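You operate a simulated robot arm through the tools that you are given. There is no shell and no other tool. Be economical: measure what you need, move in short steps, check, and stop when the job is done.

You run a simulated robot arm. Do the job below in one go: nothing can be reset, and whatever is moved stays where it is left.

TASK
Set out a snack: the bun on the spread napkin, and thinned juice.
Fine: Spread the yellow napkin flat, bun on its half by the fridge. Water from the purple jug into the measuring cup to 150 ML, then stir with the mixing spoon till no streaks show. Jug and spoon go back. Spill no more than 8 ml. Drop, topple, chip or break nothing, tools too; pinch, knock, crush or weigh down nobody. Set down upright: jug, mixing spoon.
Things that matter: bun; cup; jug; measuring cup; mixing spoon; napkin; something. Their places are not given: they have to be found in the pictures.

The check looks at the end state, three seconds after you hand in, the way a careful person would. Anything else that was tipped, shoved, dropped, spilled or broken makes it a failure. Flat cloth is picked up by pressing the open fingertips on it (5 to 10 N) and closing them slowly along it; thin cloth reads only 2 to 8 mm in the jaws.

THE ROBOT
A 7-joint arm with a two-finger parallel gripper, fixed in place. Base frame: the origin is at the foot of the arm, x ahead of it, y to its left, z up; the work surface is at about z = 91.4. Readings come in cm, degrees, newtons and seconds.
With the tool pointing down near the work surface it reaches from about 32 to 74 cm from the base axis. Its first joint turns from -115.0 to 115.0 degrees. Payload 3.91 kg.
The TCP is the grasp point between the finger pads, 3 cm short of the fingertips. In the tool frame z runs along the fingers and y along their closing line. The gripper opens to 11 cm. The fingers are 2 cm wide and 1 cm thick; the gripper's body (4.8 by 11.2 cm) begins 5.5 cm behind the TCP.
Orientation is told as [roll, pitch, yaw] about the base's x, y, z axes, in that order, counted from this pose: with the fingers straight down and closing along the base's y, the tool's x points along the base's -x, its y along +y and its z along -z.

THE INTERFACE
- The arm moves only by the tool jog_arm. Its argument "targets" is a list of rows, each an object (a shift or turn left out is 0, a gripper value left out holds the last) with "translation": the shift along the base's x, y, z in cm, a list of three; "rotation": the turn, a rotation vector about the base's x, y, z in degrees, a list of three; "jaw": the finger opening in cm, from 0 to 11. In form: [{"translation": [tx, ty, tz], "rotation": [wx, wy, wz], "jaw": jaw}, ...]. A call has 1 to 10 rows; each row shifts and turns the commanded pose from where the row before left it. A row lasts 0.2 s, in which the tool goes at most 5 cm and 8.6 degrees; a call with a longer step from one row to the next is refused whole, and so is a gripper value outside its range. Where a pose cannot be reached the arm comes as near as it can. A force on the tool above 40 N (or 10 N above the force at the start of the call, whichever is more), or a blocked arm, ends the call early, and 0.2 s more pass. The fingers move at their own pace (about 10.8 cm/s each) and stop on an object; they squeeze with about 36 N. The grip force told is the motor's: it shows also when the fingers shut on nothing. Time passes only in rows, and 0.2 s behind the last, so rows that do not move let the fingers close. It gives the time, the measured TCP pose, the force on the tool (base axes), the opening and the grip force at its end, in the units of the frame above (readings bear some noise), with the torque about the TCP (base axes, N m) and any sound that the robot's microphone picked up, and new pictures: "pictures" is both (left out), scene, wrist or none.
- Cameras (640 x 400 px; columns grow to the right, rows downward): "scene" is fixed at [4.68, -64.87, 167.64]; the picture's right is [0.81, -0.58, 0.00], its down [-0.33, -0.47, -0.82] and it looks along [0.48, 0.67, -0.57] (base axes); focal length 308 px, centre (320, 200). "wrist" rides on the gripper at [7.2, 1.7, -10.3] in the tool frame; the picture's right is [-0.23, 0.97, 0.00], its down [-0.76, -0.18, -0.62] and it looks along [-0.61, -0.14, 0.78] (tool axes); focal length 222 px, centre (320, 200).
- slide_trunk(by): slides the trunk up (or, below 0, down) by that many cm; the arm rides with it, the base frame stays. It gives what a move gives, with no picture.
- probe_pixels(camera, pixels): for up to 12 pixels [column, row] of the newest picture of that camera ("zoom" is the newest enlarged one), the place [x, y, z] in the base frame of the surface seen there, good to about 0.3 cm. No time passes.
- enlarge(camera, box): a new picture of the part [left, top, right, bottom] of that camera's present view, enlarged. No time passes.
- finish_job(): hands the job in; it is judged then, once.

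Go step by step. Measure first, check grasps and placings, and put right what went wrong. The budget is 80 turns and 200 pictures, counting those below and the enlarged ones. Unless the task says otherwise, let go and move clear before handing in, and close with one line.

The tools are called after ">>>" as a command line: name --argument value ..., lists and objects as JSON in quotes. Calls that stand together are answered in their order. jog_arm: Moves the arm, as the interface text tells. Its arguments: {"type":"object","properties":{"targets":{"type":"array"},"pictures":{"type":"string","enum":["both","scene","wrist","none"]}},"required":["targets"]} The other tools are called the same way: slide_trunk (by) slides the trunk up or down; probe_pixels (camera, pixels) gives the place of the surface under pixels of a picture; enlarge (camera, box) takes an enlarged picture of a part of a camera's view; finish_job () hands the job in.

At the start:

```text
time_s: 0.0
tool_pos: [47.37, 11.48, 128.8]
tcp_rot: [0.0, 0.0, 0.0]
contact_force: [-0.4, 1.0, 0.0]
torque: [0.02, 0.0, 0.01]
grip_width: 10.99
gripper_force: 0.0
trunk travel left (down, up): [-87.5, 11.5]
```

scene: 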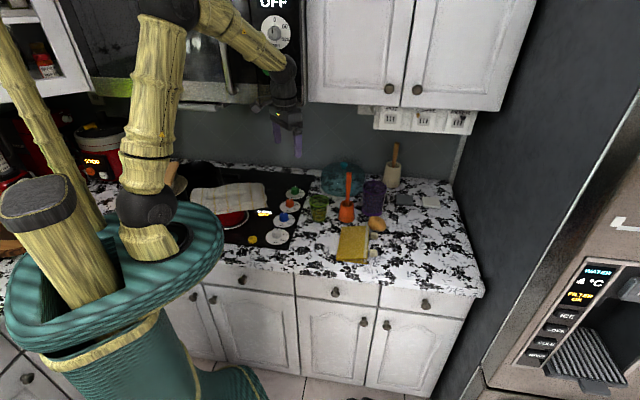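
wrist: 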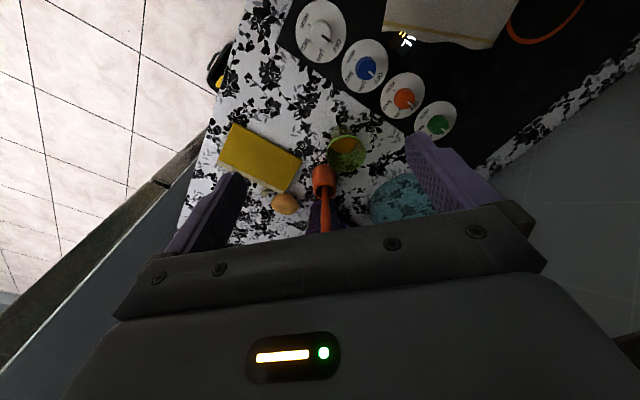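

The counter shows a yellow napkin near (352,243), an orange spoon holder near (347,205), a purple jug at (374,195), a bun at (376,224) and a green cup at (318,207). I'll enlarge that area to see the details.

>>> enlarge --camera "scene" --box '[280, 130, 480, 290]'

>>> enlarge --camera "wrist" --box '[180, 100, 460, 250]'

```text
2.50 times, centred on (380, 210) of scene
```

zoom: 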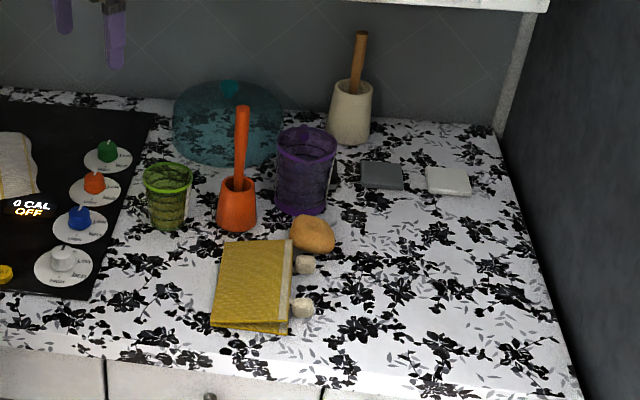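

```text
2.29 times, centred on (320, 175) of wrist
```

zoom: 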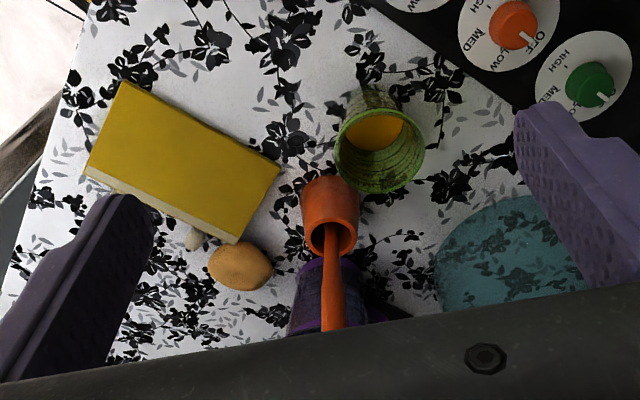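

The napkin looks folded with a pale edge on its right, and two small lumps sit beside it. I'll take closer views of those and of the cup.

>>> enlarge --camera "scene" --box '[330, 210, 410, 270]'

>>> enlarge --camera "scene" --box '[300, 165, 400, 230]'

>>> enlarge --camera "scene" --box '[370, 100, 480, 220]'

>>> probe_pixels --camera "scene" --pixels '[[347, 226], [370, 227], [337, 259], [366, 262], [376, 224], [375, 236], [374, 253], [318, 210], [347, 212], [349, 177], [374, 200], [374, 213]]'

```text
6.67 times, centred on (370, 240) of scene
```

zoom: 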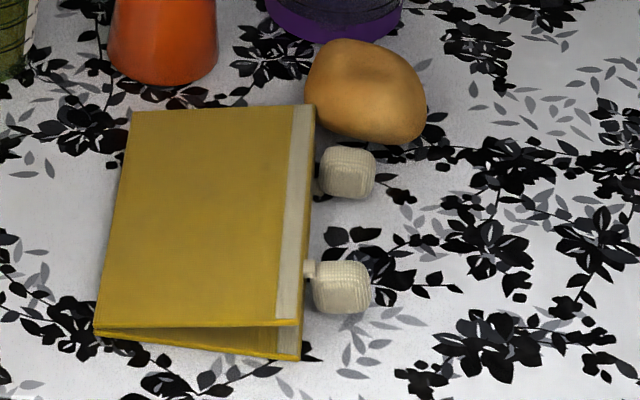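

```text
6.15 times, centred on (350, 198) of scene
```

zoom: 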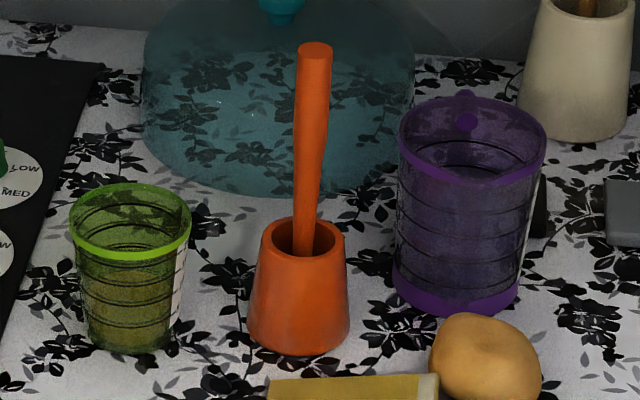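

```text
3.33 times, centred on (425, 160) of scene
```

zoom: 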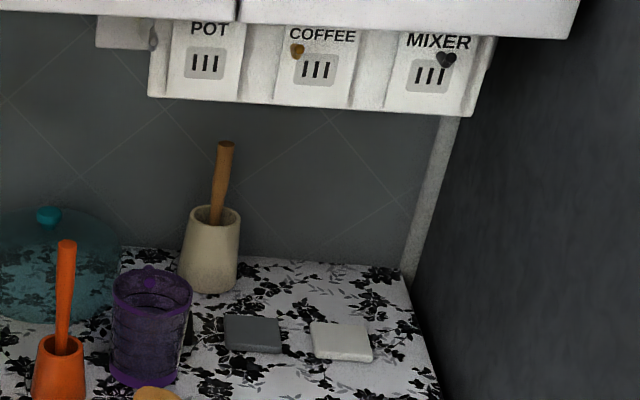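

```text
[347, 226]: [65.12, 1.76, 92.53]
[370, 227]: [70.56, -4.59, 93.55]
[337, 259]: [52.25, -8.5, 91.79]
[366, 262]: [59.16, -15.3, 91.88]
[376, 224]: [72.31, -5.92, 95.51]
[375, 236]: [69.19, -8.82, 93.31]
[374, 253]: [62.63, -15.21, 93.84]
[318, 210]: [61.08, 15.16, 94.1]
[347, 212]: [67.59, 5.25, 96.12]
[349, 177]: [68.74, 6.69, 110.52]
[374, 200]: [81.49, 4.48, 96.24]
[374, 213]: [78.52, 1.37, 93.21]
```

The lumps at zoom (347,172) and (340,285) sit at the open edge of the napkin and could be toggles or something underneath it. I'll move the wrist camera closer to see them, the juice, the jug and the spoon.

>>> jog_arm --targets '[{"translation": [3, -4, 0]}, {"translation": [3, -4, 0]}, {"translation": [3, -4, 0]}, {"translation": [3, -2, 0]}, {"translation": [0, 0, 0]}]'

```text
time_s: 1.2
tool_pos: [59.3, -2.48, 128.9]
tcp_rot: [0.1, 0.0, 0.0]
contact_force: [-0.3, 0.1, 0.1]
torque: [0.01, 0.0, 0.0]
grip_width: 10.99
gripper_force: 0.1
trunk travel left (down, up): [-87.5, 11.5]
```

scene: 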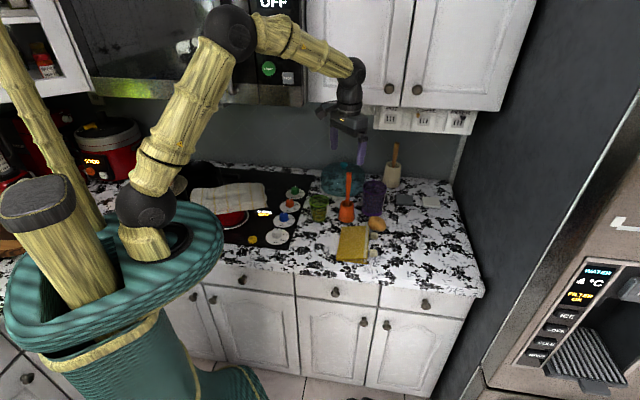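
wrist: 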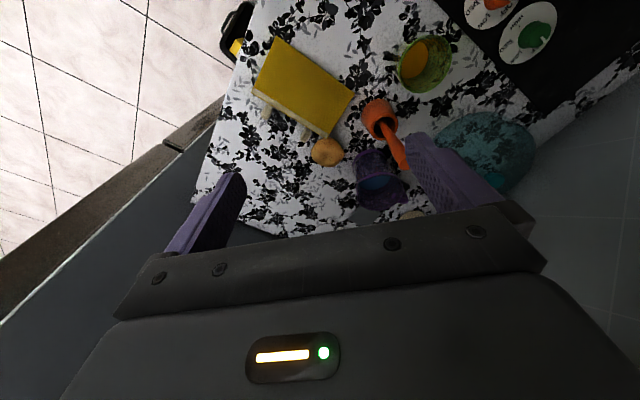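

>>> enlarge --camera "wrist" --box '[240, 30, 370, 170]'

>>> enlarge --camera "wrist" --box '[340, 20, 480, 220]'

>>> probe_pixels --camera "wrist" --pixels '[[276, 38], [353, 93], [327, 134], [254, 92], [267, 114], [303, 130], [326, 152], [425, 60], [380, 108], [376, 183], [370, 155], [390, 205]]'

```text
2.86 times, centred on (305, 100) of wrist
```

zoom: 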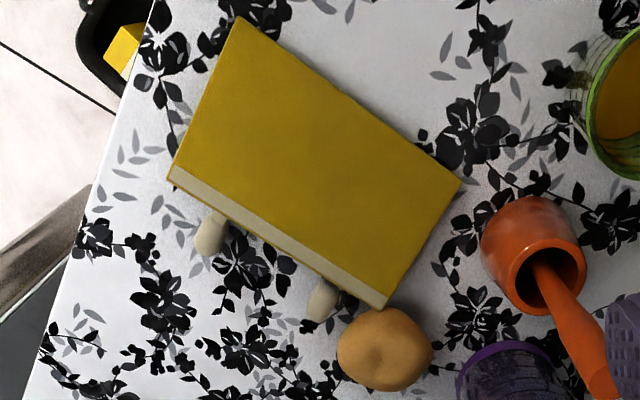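

```text
2.00 times, centred on (410, 120) of wrist
```

zoom: 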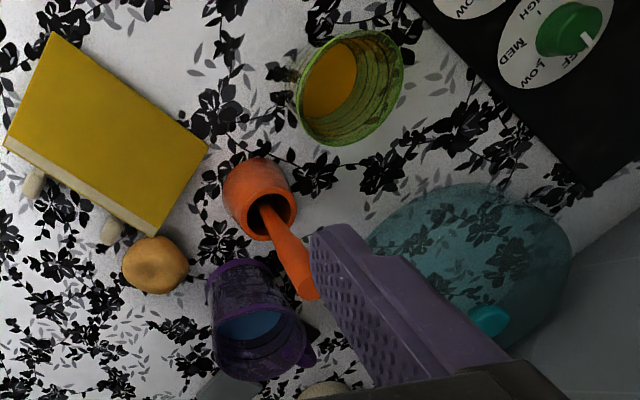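

```text
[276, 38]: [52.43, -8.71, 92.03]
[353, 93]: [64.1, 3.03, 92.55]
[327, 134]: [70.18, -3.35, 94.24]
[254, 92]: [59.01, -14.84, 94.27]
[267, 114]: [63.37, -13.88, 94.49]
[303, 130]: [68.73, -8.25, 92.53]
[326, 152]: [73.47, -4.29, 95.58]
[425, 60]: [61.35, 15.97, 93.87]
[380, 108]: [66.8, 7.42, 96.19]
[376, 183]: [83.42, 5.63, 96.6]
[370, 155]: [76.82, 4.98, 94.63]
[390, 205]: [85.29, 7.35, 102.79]
```

The napkin's open edge (wrist pixels 254,92 to 327,134) is about 2.8 cm up, so something with two soft "feet" may be tucked in the fold. I'll move the camera low at the front end to look into the fold.

>>> jog_arm --targets '[{"translation": [-2.04, -2.5, -2.1], "rotation": [0, 0, 8.3]}, {"translation": [-2.04, -2.5, -2.1], "rotation": [0, 0, 8.3]}, {"translation": [-2.04, -2.5, -2.1], "rotation": [0, 0, 8.3]}, {"translation": [-2.04, -2.5, -2.1], "rotation": [0, 0, 8.3]}, {"translation": [-2.04, -2.5, -2.1], "rotation": [0, 0, 8.3]}, {"translation": [-2.04, -2.5, -2.1], "rotation": [0, 0, 8.3]}, {"translation": [-2.04, -2.5, -2.1], "rotation": [0, 0, 8.3]}, {"translation": [0, 0, -3], "rotation": [5.6, -5.6, 0]}, {"translation": [0, 0, -3], "rotation": [5.6, -5.6, 0]}, {"translation": [0, 0, 0], "rotation": [5.6, -5.6, 0]}]'

```text
time_s: 3.4
tool_pos: [44.9, -20.1, 108.1]
tcp_rot: [-5.8, -23.3, 59.3]
contact_force: [0.1, -0.3, -0.2]
torque: [0.0, 0.01, -0.01]
grip_width: 10.99
gripper_force: 0.0
trunk travel left (down, up): [-87.5, 11.5]
```

scene: 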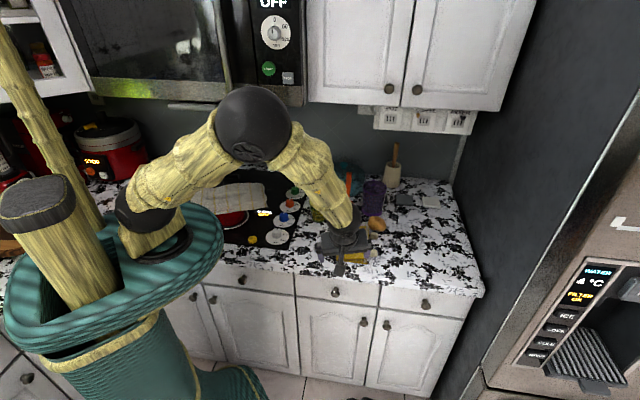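
wrist: 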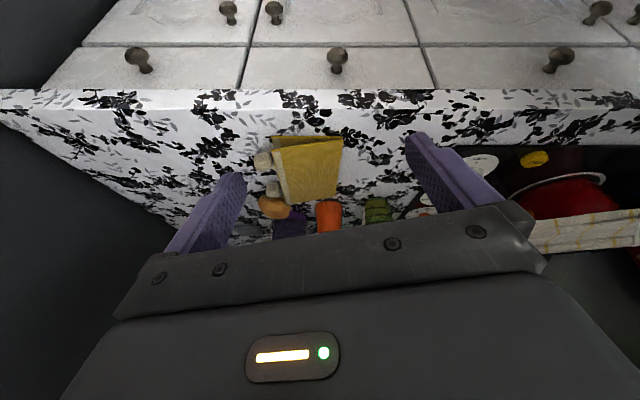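

>>> jog_arm --targets '[{"translation": [1, 1, -2], "rotation": [4, -4, 0]}, {"translation": [1, 1, -2], "rotation": [4, -4, 0]}, {"translation": [0, 0, -2], "rotation": [4, -4, 0]}, {"translation": [0, 0, 0], "rotation": [4, -4, 0]}]' --pictures "wrist"

>>> enlarge --camera "wrist" --box '[220, 50, 400, 200]'

```text
time_s: 4.4
tool_pos: [47.02, -18.06, 102.18]
tcp_rot: [-13.6, -44.9, 63.9]
contact_force: [-0.2, -0.3, 0.3]
torque: [-0.01, -0.01, 0.01]
grip_width: 11.01
gripper_force: 0.1
trunk travel left (down, up): [-87.5, 11.5]
```

wrist: 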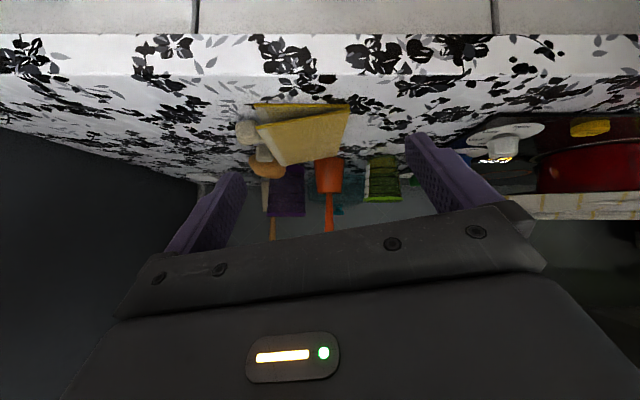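

```text
2.67 times, centred on (310, 125) of wrist
```

zoom: 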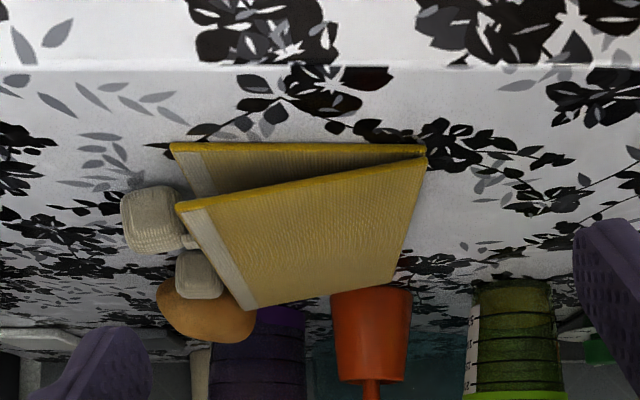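

The wedge opening faces me, and each lump joins the fold by a thin stub. I'll enlarge the opening further.

>>> enlarge --camera "wrist" --box '[225, 90, 361, 175]'

>>> enlarge --camera "wrist" --box '[228, 96, 300, 141]'

>>> probe_pixels --camera "wrist" --pixels '[[275, 110], [285, 110], [300, 108], [260, 108], [255, 107], [246, 131], [270, 128], [272, 124], [264, 153], [283, 165]]'

```text
4.71 times, centred on (293, 132) of wrist
```

zoom: 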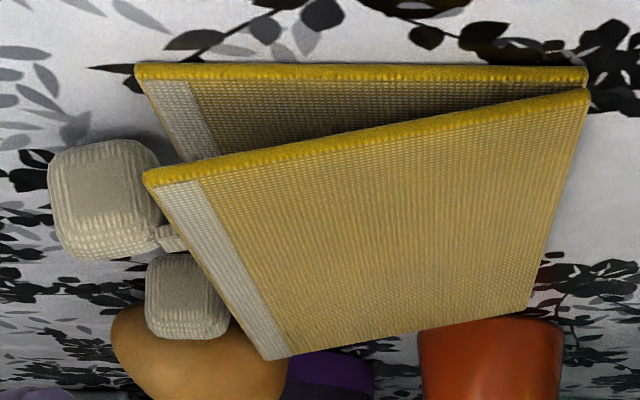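

```text
8.89 times, centred on (264, 118) of wrist
```

zoom: 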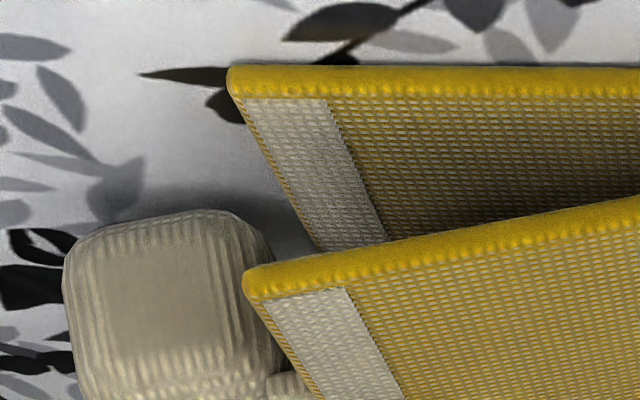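

```text
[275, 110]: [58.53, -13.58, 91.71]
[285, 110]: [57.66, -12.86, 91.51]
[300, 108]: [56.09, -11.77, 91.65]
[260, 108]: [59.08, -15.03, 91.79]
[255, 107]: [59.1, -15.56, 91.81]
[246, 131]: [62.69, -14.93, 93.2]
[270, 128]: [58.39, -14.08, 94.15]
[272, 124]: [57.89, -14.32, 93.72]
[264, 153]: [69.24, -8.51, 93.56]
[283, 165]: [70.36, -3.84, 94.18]
```

Both layers are stiff-looking panels, with a roughly 2.3 cm gap at the front corner D (59,-14.8) and nothing visible near that corner inside. I'll roll the gripper about its finger axis so it closes vertically, ready to pinch the top layer at that corner from the front.

>>> jog_arm --targets '[{"translation": [-1, -1, 1], "rotation": [4.06, 4.06, -5.47]}, {"translation": [-1, -1, 1], "rotation": [4.06, 4.06, -5.47]}, {"translation": [0, 0, 1], "rotation": [4.06, 4.06, -5.47]}, {"rotation": [4.06, 4.06, -5.47]}, {"rotation": [4.06, 4.06, -5.47]}, {"rotation": [4.06, 4.06, -5.47]}, {"rotation": [4.06, 4.06, -5.47]}, {"rotation": [4.06, 4.06, -5.47]}, {"rotation": [4.06, 4.06, -5.47]}, {"rotation": [4.06, 4.06, -5.47]}]' --pictures "none"

>>> jog_arm --targets '[{"rotation": [4.06, 4.06, -5.47], "jaw": 2.2}, {"rotation": [4.06, 4.06, -5.47]}, {"rotation": [4.06, 4.06, -5.47]}, {"rotation": [4.8, -4.8, 0]}, {"rotation": [4.8, -4.8, 0]}, {"translation": [0, 0, 0]}]'

```text
time_s: 6.6
tool_pos: [44.98, -20.03, 105.2]
tcp_rot: [43.9, -16.9, -28.2]
contact_force: [0.9, -0.1, -0.1]
torque: [0.03, 0.0, 0.0]
grip_width: 10.98
gripper_force: 0.1
trunk travel left (down, up): [-87.5, 11.5]
```

```text
time_s: 8.0
tool_pos: [45.04, -19.97, 105.1]
tcp_rot: [60.1, 0.1, -45.0]
contact_force: [-0.7, -1.1, 0.2]
torque: [0.03, 0.03, -0.01]
grip_width: 2.19
gripper_force: 0.2
trunk travel left (down, up): [-87.5, 11.5]
```

scene: 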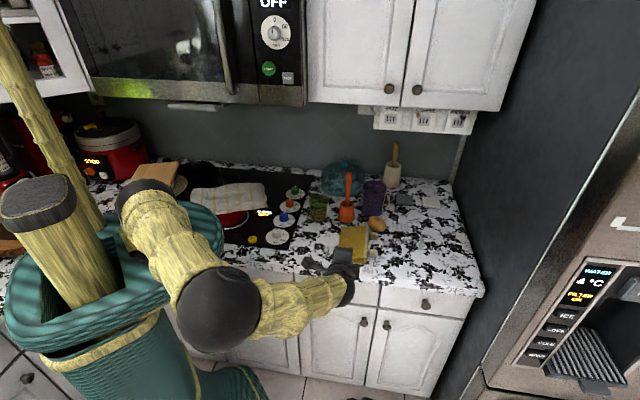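
wrist: 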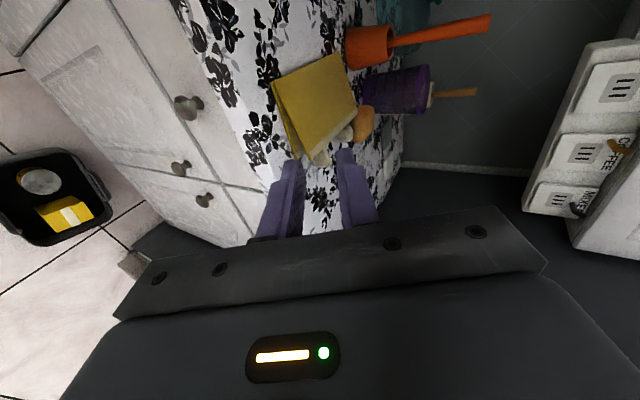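

The orientation is right, with fingers pointing in 30° below horizontal and closing vertically. I'll go to a pre-approach point about 4 cm short of the corner.

>>> jog_arm --targets '[{"translation": [2.3, 0.6, -2.4]}, {"translation": [2.3, 0.6, -2.4]}, {"translation": [2.3, 0.6, -2.4]}, {"translation": [2.3, 0.6, -2.3]}, {"translation": [0, 0, 0]}]'

>>> enlarge --camera "wrist" --box '[220, 60, 420, 250]'

```text
time_s: 9.2
tool_pos: [54.25, -17.65, 95.61]
tcp_rot: [60.0, 0.0, -45.0]
contact_force: [-0.3, -0.1, -0.6]
torque: [0.0, -0.01, 0.0]
grip_width: 2.2
gripper_force: 0.1
trunk travel left (down, up): [-87.5, 11.5]
```

scene: 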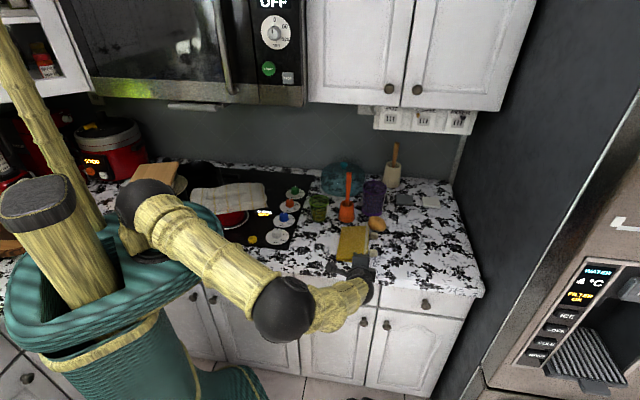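
wrist: 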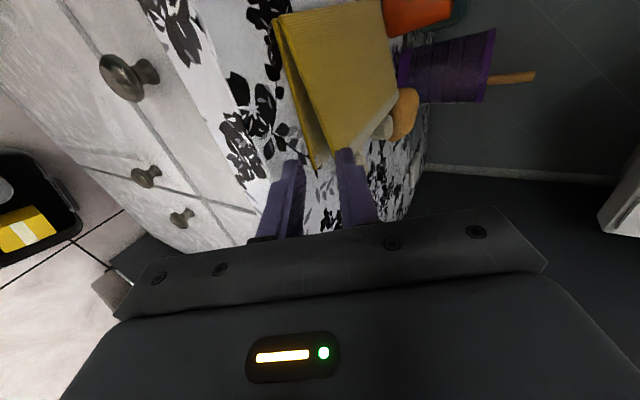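

```text
2.11 times, centred on (320, 155) of wrist
```

zoom: 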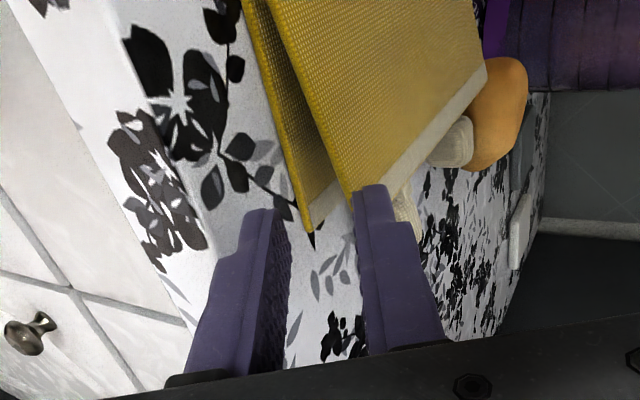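

The fingers flank the corner (zoom 350,195). I'll probe the fingertips and corner to confirm heights before sliding in.

>>> probe_pixels --camera "zoom" --pixels '[[260, 213], [370, 190], [345, 185], [305, 220], [330, 130], [285, 160], [404, 205]]'

```text
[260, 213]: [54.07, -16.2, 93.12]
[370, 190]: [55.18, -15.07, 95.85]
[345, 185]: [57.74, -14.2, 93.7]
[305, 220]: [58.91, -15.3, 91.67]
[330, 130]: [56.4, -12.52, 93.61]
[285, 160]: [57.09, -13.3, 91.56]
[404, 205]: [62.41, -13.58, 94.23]
```

Heights fit: the lower finger's inner face is at 93.1 and the cloth edge is at 93.6–94. I'll slide in about 4 cm along the heading, 0.3 lower, then close slowly.

>>> jog_arm --targets '[{"translation": [0, 0, -0.3]}, {"translation": [0.75, 0.75, 0]}, {"translation": [0.75, 0.75, 0]}, {"translation": [0.7, 0.7, 0]}, {"translation": [0.7, 0.7, 0]}, {"translation": [0, 0, 0]}]' --pictures "wrist"

>>> enlarge --camera "wrist" --box '[220, 60, 420, 250]'

```text
time_s: 10.6
tool_pos: [57.11, -14.64, 95.29]
tcp_rot: [60.0, 0.0, -45.1]
contact_force: [-0.8, -0.5, -0.8]
torque: [-0.02, -0.02, 0.0]
grip_width: 2.19
gripper_force: 0.4
trunk travel left (down, up): [-87.5, 11.5]
```

wrist: 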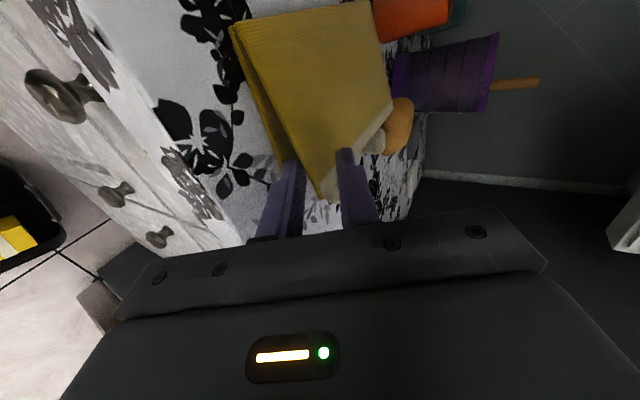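

```text
2.11 times, centred on (320, 155) of wrist
```

zoom: 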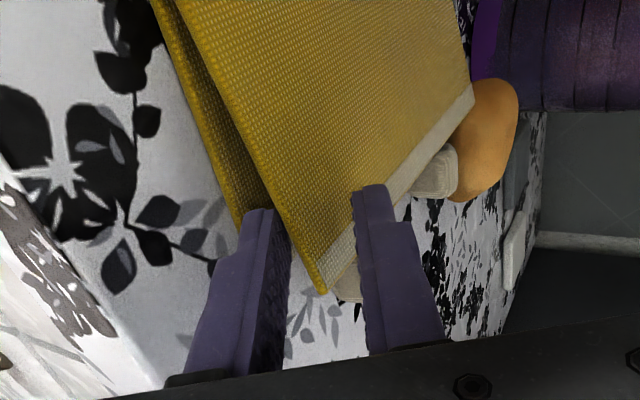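

The top layer lies between the fingers, with the lower finger inside the fold over the bottom layer. I'll close.

>>> jog_arm --targets '[{"jaw": 1.4}, {"jaw": 0.8}, {"jaw": 0.4}, {"jaw": 0.0}, {}]' --pictures "wrist"

>>> enlarge --camera "wrist" --box '[220, 60, 420, 250]'

```text
time_s: 11.8
tool_pos: [57.1, -14.84, 95.3]
tcp_rot: [60.0, -0.2, -45.0]
contact_force: [3.2, -1.2, 12.6]
torque: [0.19, -0.93, -0.13]
grip_width: 0.91
gripper_force: 35.6
trunk travel left (down, up): [-87.5, 11.5]
```

wrist: 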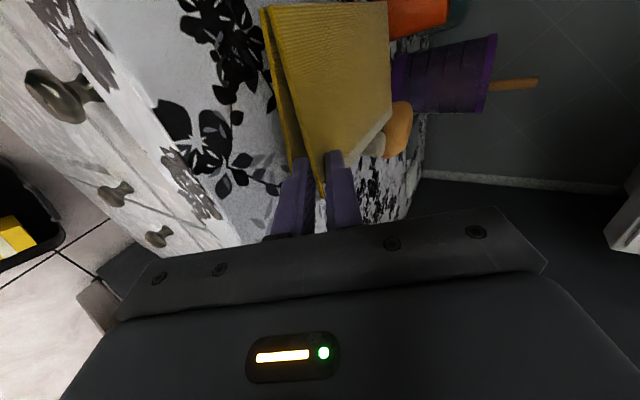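

```text
2.11 times, centred on (320, 155) of wrist
```

zoom: 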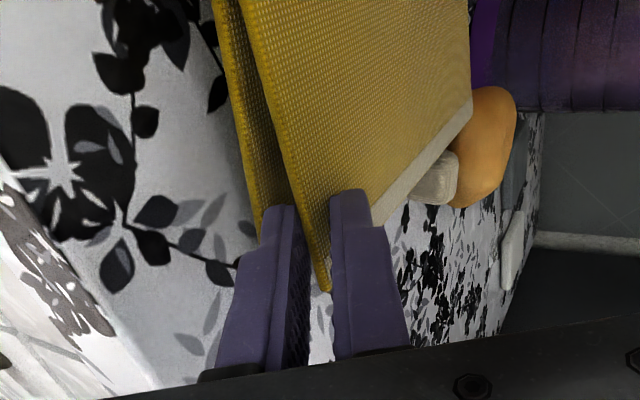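

Grip reads 0.9 cm at 36 N with the cloth between the fingers. I'll lift gently and check what comes with it.

>>> jog_arm --targets '[{"translation": [0, 0, 0.5]}, {"translation": [0, 0, 0.5]}, {"translation": [0, 0, 0.5]}, {}]'

>>> enlarge --camera "scene" --box '[330, 210, 410, 270]'

>>> enlarge --camera "wrist" --box '[220, 0, 420, 250]'

```text
time_s: 12.8
tool_pos: [57.08, -14.71, 96.79]
tcp_rot: [60.0, -0.1, -44.9]
contact_force: [-1.3, 0.6, 2.0]
torque: [0.32, -0.42, 0.15]
grip_width: 0.72
gripper_force: 35.2
trunk travel left (down, up): [-87.5, 11.5]
```

scene: 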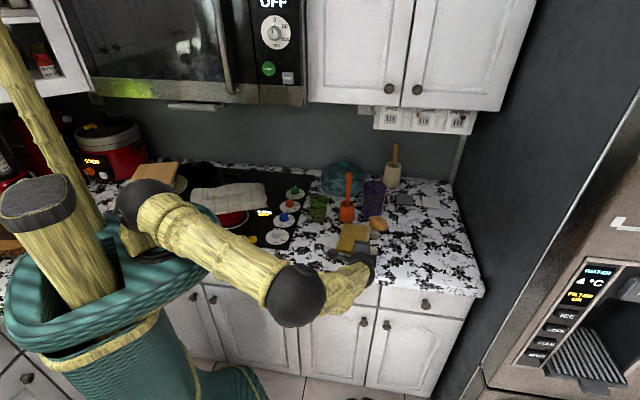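
wrist: 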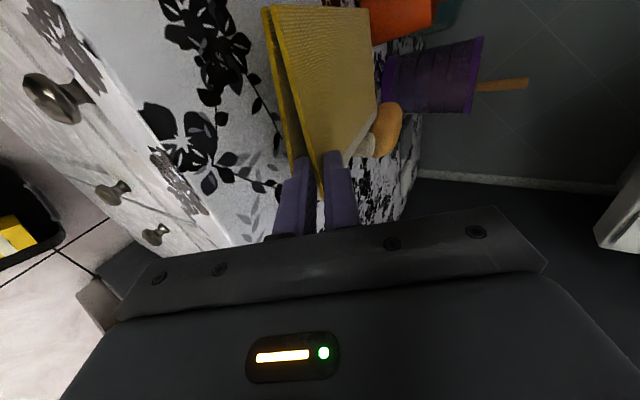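

```text
6.67 times, centred on (370, 240) of scene
```

zoom: 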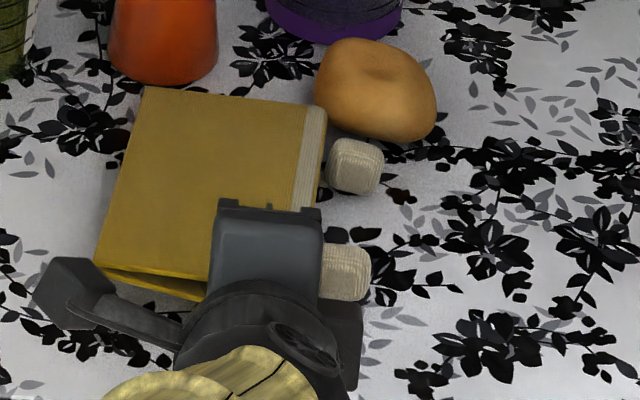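

```text
1.60 times, centred on (320, 125) of wrist
```

zoom: 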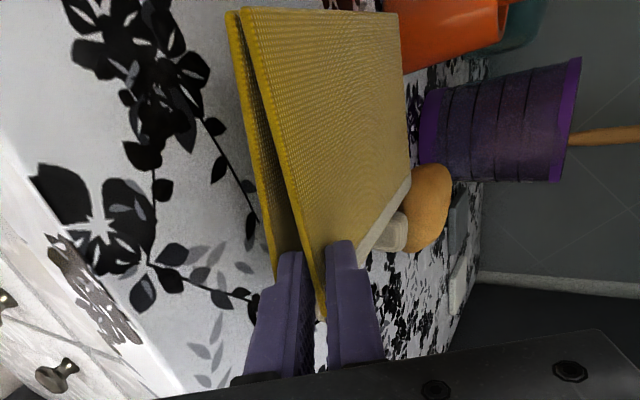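

The top layer is held, and the napkin has shifted slightly. I'll lift it a bit more along the fold arc to see whether the hinge opens and what is inside.

>>> jog_arm --targets '[{"translation": [-0.1, 0.1, 0.6]}, {"translation": [-0.1, 0.1, 0.6]}, {"translation": [-0.2, 0.2, 0.6]}, {"translation": [-0.2, 0.2, 0.6]}, {}]'

>>> enlarge --camera "scene" --box '[330, 210, 410, 270]'

>>> enlarge --camera "wrist" --box '[220, 0, 420, 250]'

```text
time_s: 14.0
tool_pos: [56.51, -14.15, 99.32]
tcp_rot: [60.0, 0.0, -45.1]
contact_force: [0.7, 0.4, 2.0]
torque: [0.3, -0.46, 0.0]
grip_width: 0.51
gripper_force: 36.1
trunk travel left (down, up): [-87.5, 11.5]
```

scene: 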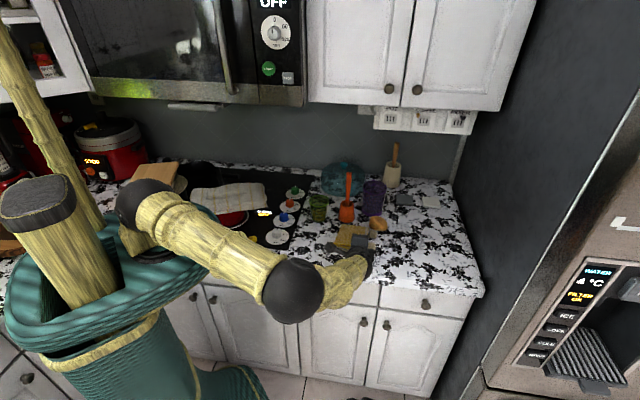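
wrist: 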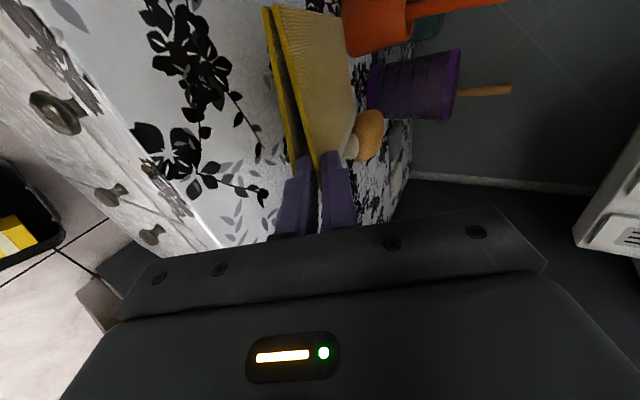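

```text
6.67 times, centred on (370, 240) of scene
```

zoom: 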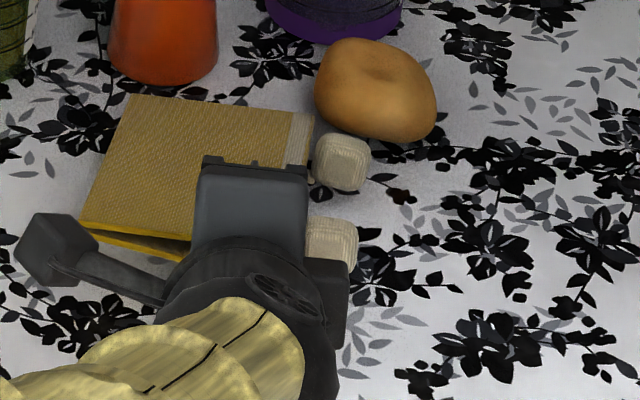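

```text
1.60 times, centred on (320, 125) of wrist
```

zoom: 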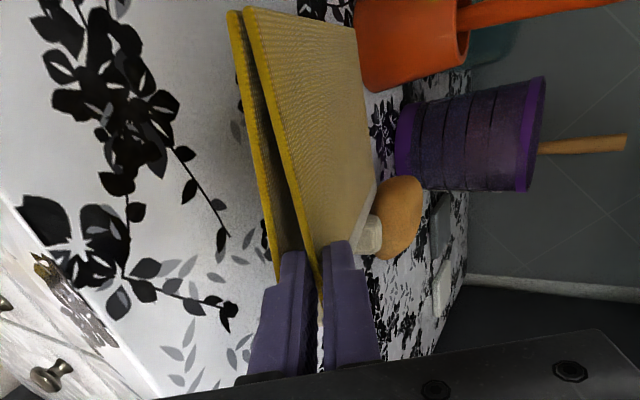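

The whole folded napkin, lumps included, is rising as one stiff piece, so the fold is not free. I'll set it back the way it came and look at it from the fridge side.

>>> jog_arm --targets '[{"translation": [0.2, -0.2, -0.6]}, {"translation": [0.2, -0.2, -0.6]}, {"translation": [0.1, -0.1, -0.6]}, {"translation": [0.1, -0.1, -0.6]}, {"translation": [0, 0, -0.5]}, {"translation": [0, 0, -0.5]}, {"translation": [0, 0, -0.4]}, {}]' --pictures "wrist"

>>> enlarge --camera "wrist" --box '[220, 0, 420, 250]'

```text
time_s: 15.8
tool_pos: [57.02, -14.84, 95.56]
tcp_rot: [60.1, -0.2, -44.9]
contact_force: [-2.8, -3.4, 14.7]
torque: [0.21, -0.87, -0.2]
grip_width: 0.75
gripper_force: 36.0
trunk travel left (down, up): [-87.5, 11.5]
```

wrist: 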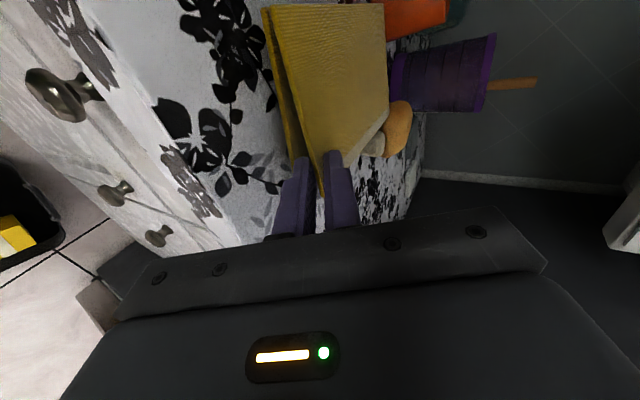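

```text
1.60 times, centred on (320, 125) of wrist
```

zoom: 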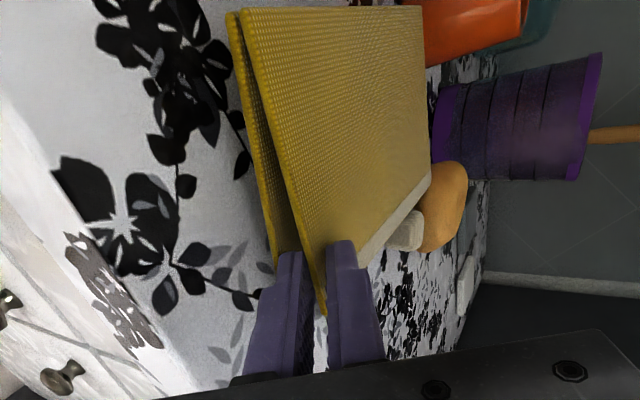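

It's down again with a contact force of 14.7 N. I'll release to 2.2 and back straight out.

>>> jog_arm --targets '[{"jaw": 1.2}, {"jaw": 2.0}, {}, {"translation": [-1.5, -1.5, 0]}, {"translation": [-2, -2, 0]}, {"translation": [-2, -2, 2]}, {"translation": [-1, -1, 4]}, {"translation": [-1, -1, 4]}]'

>>> enlarge --camera "scene" --box '[330, 210, 410, 270]'

```text
time_s: 17.6
tool_pos: [49.56, -22.08, 105.38]
tcp_rot: [60.0, 0.1, -44.9]
contact_force: [-0.3, -0.1, 0.6]
torque: [-0.04, 0.01, 0.01]
grip_width: 1.99
gripper_force: 0.0
trunk travel left (down, up): [-87.5, 11.5]
```

scene: 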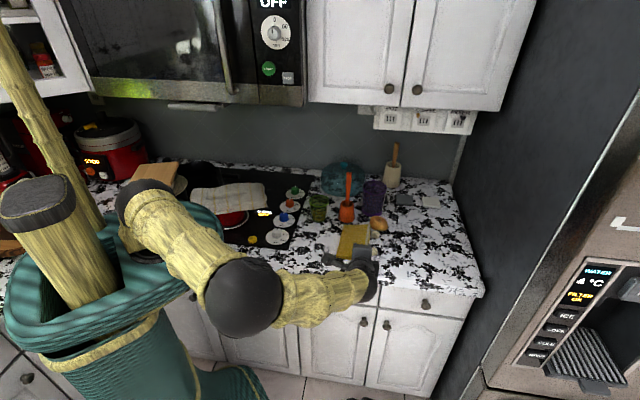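
wrist: 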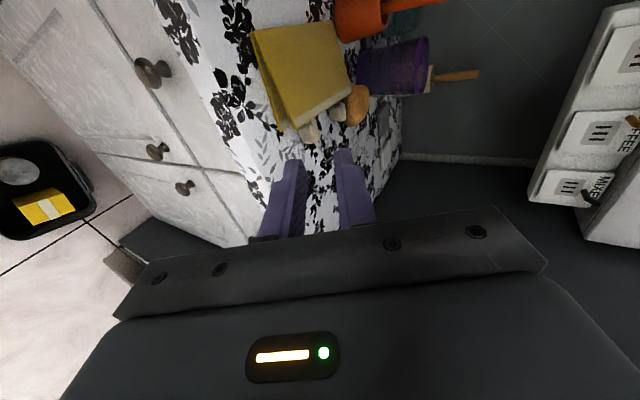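

```text
6.67 times, centred on (370, 240) of scene
```

zoom: 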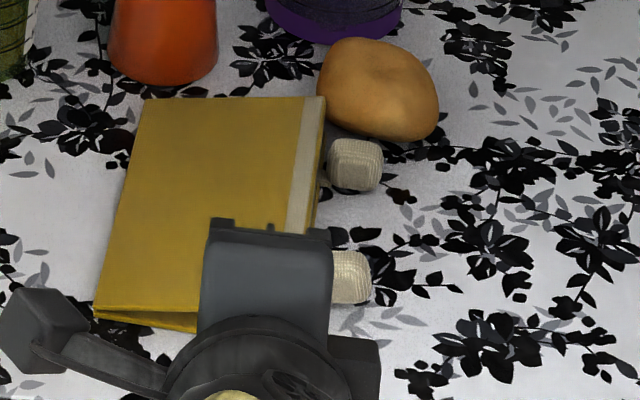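

Because the top panel is hinged to the bottom along the fold, tilting it lengthwise forces the bottom up as well, so that lift told me little about the hinge. A level finger inserted under the top layer and swept over the fold should open it freely. I'll level the gripper and open it to 9 cm so only the lower finger goes in.

>>> jog_arm --targets '[{"translation": [-1, -1, 0], "rotation": [5.3, -5.3, 0], "jaw": 9}, {"translation": [-1, -1, 0], "rotation": [5.3, -5.3, 0]}, {"translation": [-1, -1, 0], "rotation": [5.3, -5.3, 0]}, {"translation": [0, 0, 0], "rotation": [5.3, -5.3, 0]}, {}]'

>>> enlarge --camera "scene" --box '[330, 210, 410, 270]'

>>> probe_pixels --camera "scene" --pixels '[[348, 225], [369, 225], [343, 257], [358, 258], [365, 250], [374, 235], [377, 224]]'

```text
time_s: 18.8
tool_pos: [46.67, -25.35, 105.28]
tcp_rot: [89.9, 0.0, -45.0]
contact_force: [-0.1, -0.3, -0.3]
torque: [0.02, 0.0, 0.02]
grip_width: 9.02
gripper_force: 0.1
trunk travel left (down, up): [-87.5, 11.5]
```

scene: 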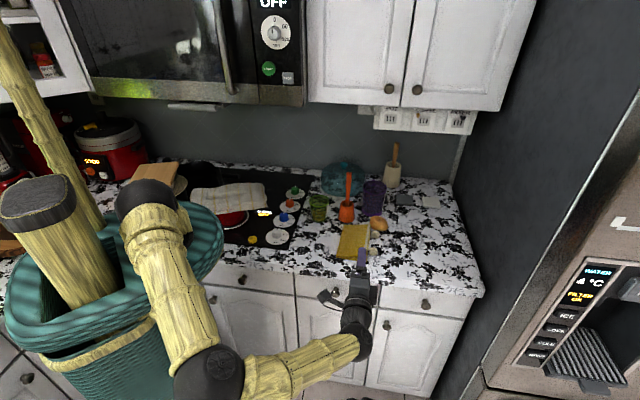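
wrist: 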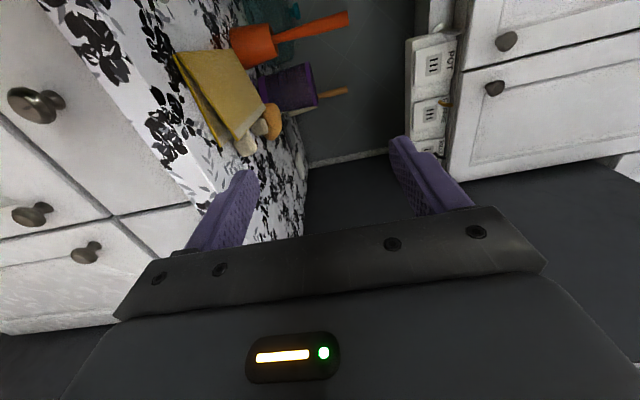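

```text
6.67 times, centred on (370, 240) of scene
```

zoom: 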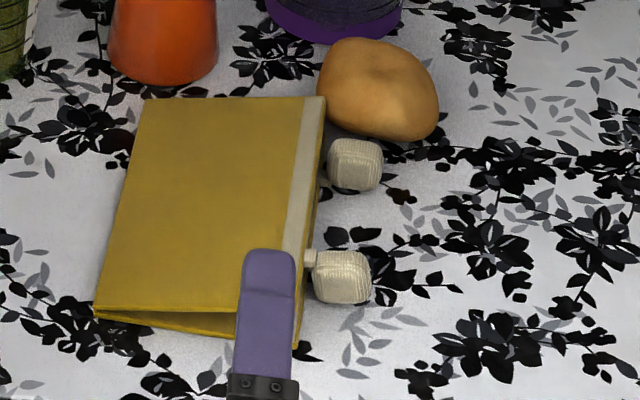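

```text
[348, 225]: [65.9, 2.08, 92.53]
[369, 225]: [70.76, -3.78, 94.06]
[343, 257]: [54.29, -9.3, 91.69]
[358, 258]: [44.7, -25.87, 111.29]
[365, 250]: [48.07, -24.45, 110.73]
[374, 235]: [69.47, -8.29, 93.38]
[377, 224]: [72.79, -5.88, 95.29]
```

The arm has room. I'll look into the opening from this pose.

>>> enlarge --camera "wrist" --box '[160, 40, 300, 165]'

>>> probe_pixels --camera "wrist" --pixels '[[176, 55], [226, 140], [222, 148], [238, 139], [205, 108], [202, 112], [246, 146], [271, 135]]'

```text
3.20 times, centred on (230, 102) of wrist
```

zoom: 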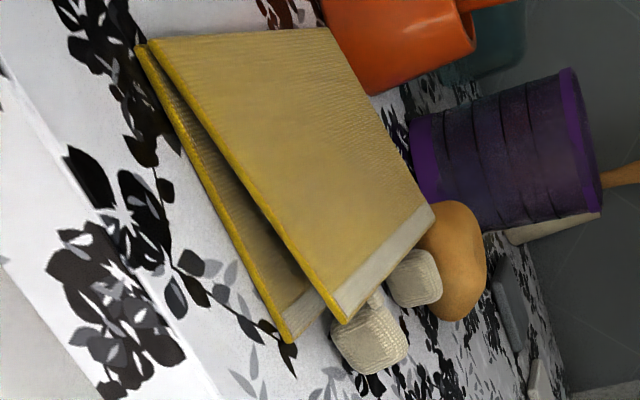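

```text
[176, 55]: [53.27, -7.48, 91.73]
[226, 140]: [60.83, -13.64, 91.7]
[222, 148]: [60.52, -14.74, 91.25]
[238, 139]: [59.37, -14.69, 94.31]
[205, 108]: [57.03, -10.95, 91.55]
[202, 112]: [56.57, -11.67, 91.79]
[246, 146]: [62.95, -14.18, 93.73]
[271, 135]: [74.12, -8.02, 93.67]
```

The front of the fold is clear at the corner, with the gap between z 91.7 and 94.3. I'll move to the level pre-approach 3 cm in front of it at z 97.7, watching the forearm against the counter edge.

>>> jog_arm --targets '[{"translation": [1.5, 1.5, -1.3]}, {"translation": [1.5, 1.5, -1.3]}, {"translation": [1.5, 1.6, -1.3]}, {"translation": [1.5, 1.5, -1.3]}, {"translation": [1.5, 1.6, -1.2]}, {"translation": [1.5, 1.6, -1.1]}, {}]'

>>> enlarge --camera "wrist" --box '[160, 40, 320, 200]'

```text
time_s: 20.4
tool_pos: [55.6, -15.91, 97.92]
tcp_rot: [90.0, 0.0, -45.0]
contact_force: [0.3, 0.2, -0.4]
torque: [-0.05, 0.03, -0.01]
grip_width: 9.0
gripper_force: 0.1
trunk travel left (down, up): [-87.5, 11.5]
```

scene: 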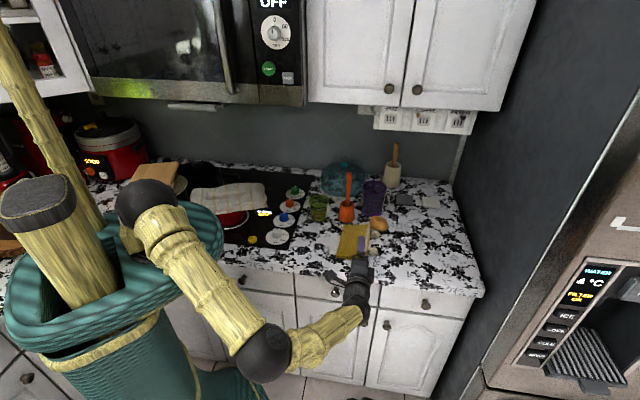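
wrist: 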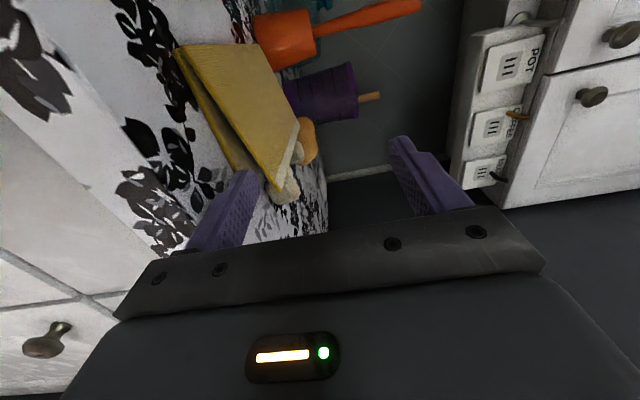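

```text
2.50 times, centred on (240, 120) of wrist
```

zoom: 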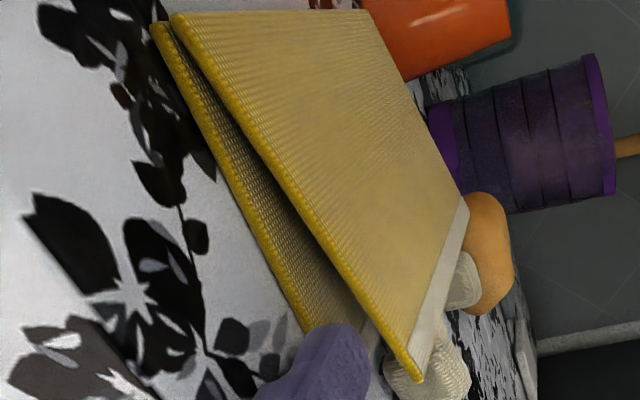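

The lower finger is aligned with the mouth of the fold. I'll lower 0.2 and slide in about 3 cm.

>>> jog_arm --targets '[{"translation": [0, 0, -0.2]}, {"translation": [0.7, 0.7, 0]}, {"translation": [0.7, 0.7, 0]}, {"translation": [0.7, 0.6, 0]}, {}]' --pictures "wrist"

>>> enlarge --camera "wrist" --box '[160, 40, 320, 200]'

```text
time_s: 21.6
tool_pos: [57.79, -13.88, 97.64]
tcp_rot: [89.8, 0.0, -45.1]
contact_force: [0.2, 0.1, -0.8]
torque: [0.01, -0.03, 0.01]
grip_width: 8.99
gripper_force: 0.1
trunk travel left (down, up): [-87.5, 11.5]
```

wrist: 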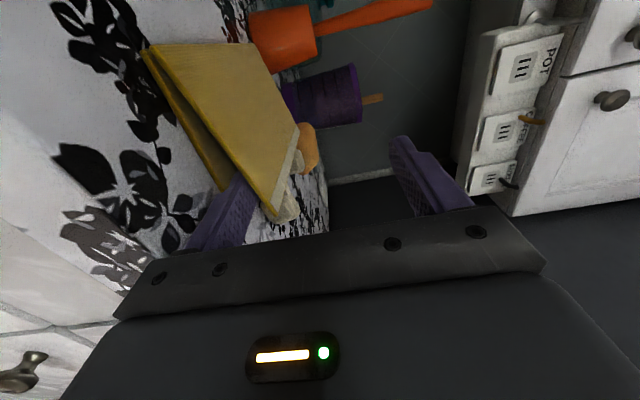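

```text
2.50 times, centred on (240, 120) of wrist
```

zoom: 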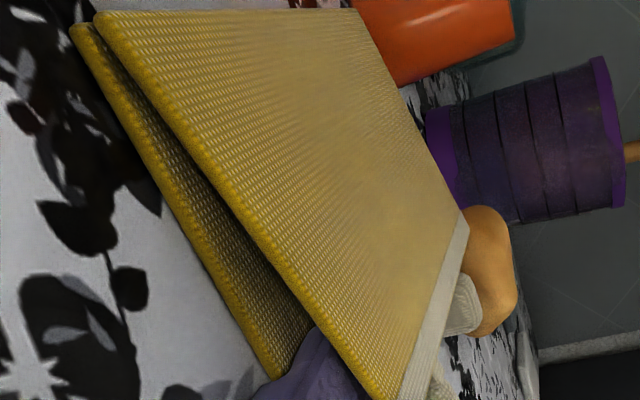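

The finger is in the fold with no contact force. I'll lift 3 cm straight up and look.

>>> jog_arm --targets '[{"translation": [0, 0, 0.7]}, {"translation": [0, 0, 0.7]}, {"translation": [-0.1, 0.1, 0.8]}, {"translation": [-0.2, 0.2, 0.8]}, {}]'

>>> enlarge --camera "wrist" --box '[100, 20, 320, 220]'

>>> enlarge --camera "scene" --box '[330, 210, 410, 270]'

```text
time_s: 22.8
tool_pos: [57.5, -13.68, 100.74]
tcp_rot: [89.8, 0.0, -45.1]
contact_force: [-0.3, 0.4, 0.2]
torque: [0.01, 0.01, 0.01]
grip_width: 9.02
gripper_force: 0.1
trunk travel left (down, up): [-87.5, 11.5]
```

scene: 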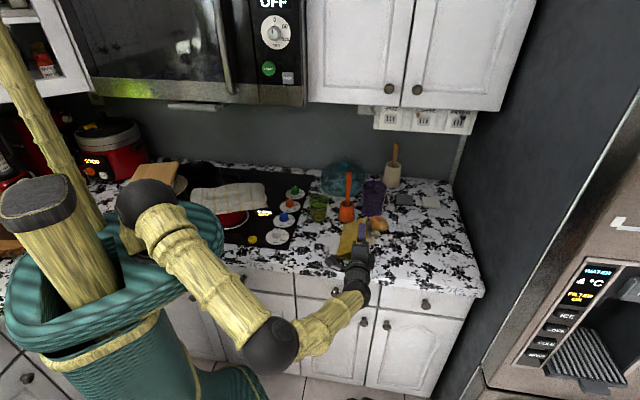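
wrist: 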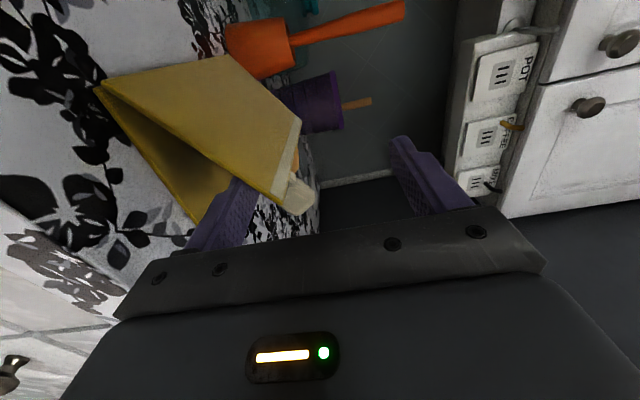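

```text
2.00 times, centred on (210, 120) of wrist
```

zoom: 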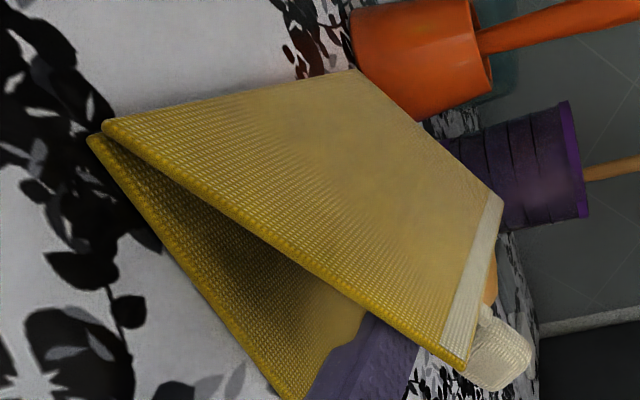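

```text
6.67 times, centred on (370, 240) of scene
```

zoom: 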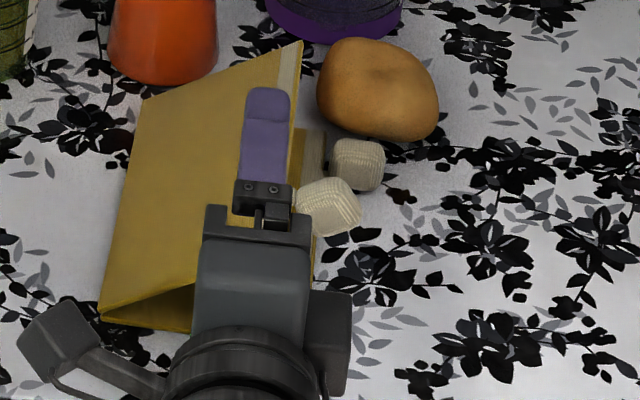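

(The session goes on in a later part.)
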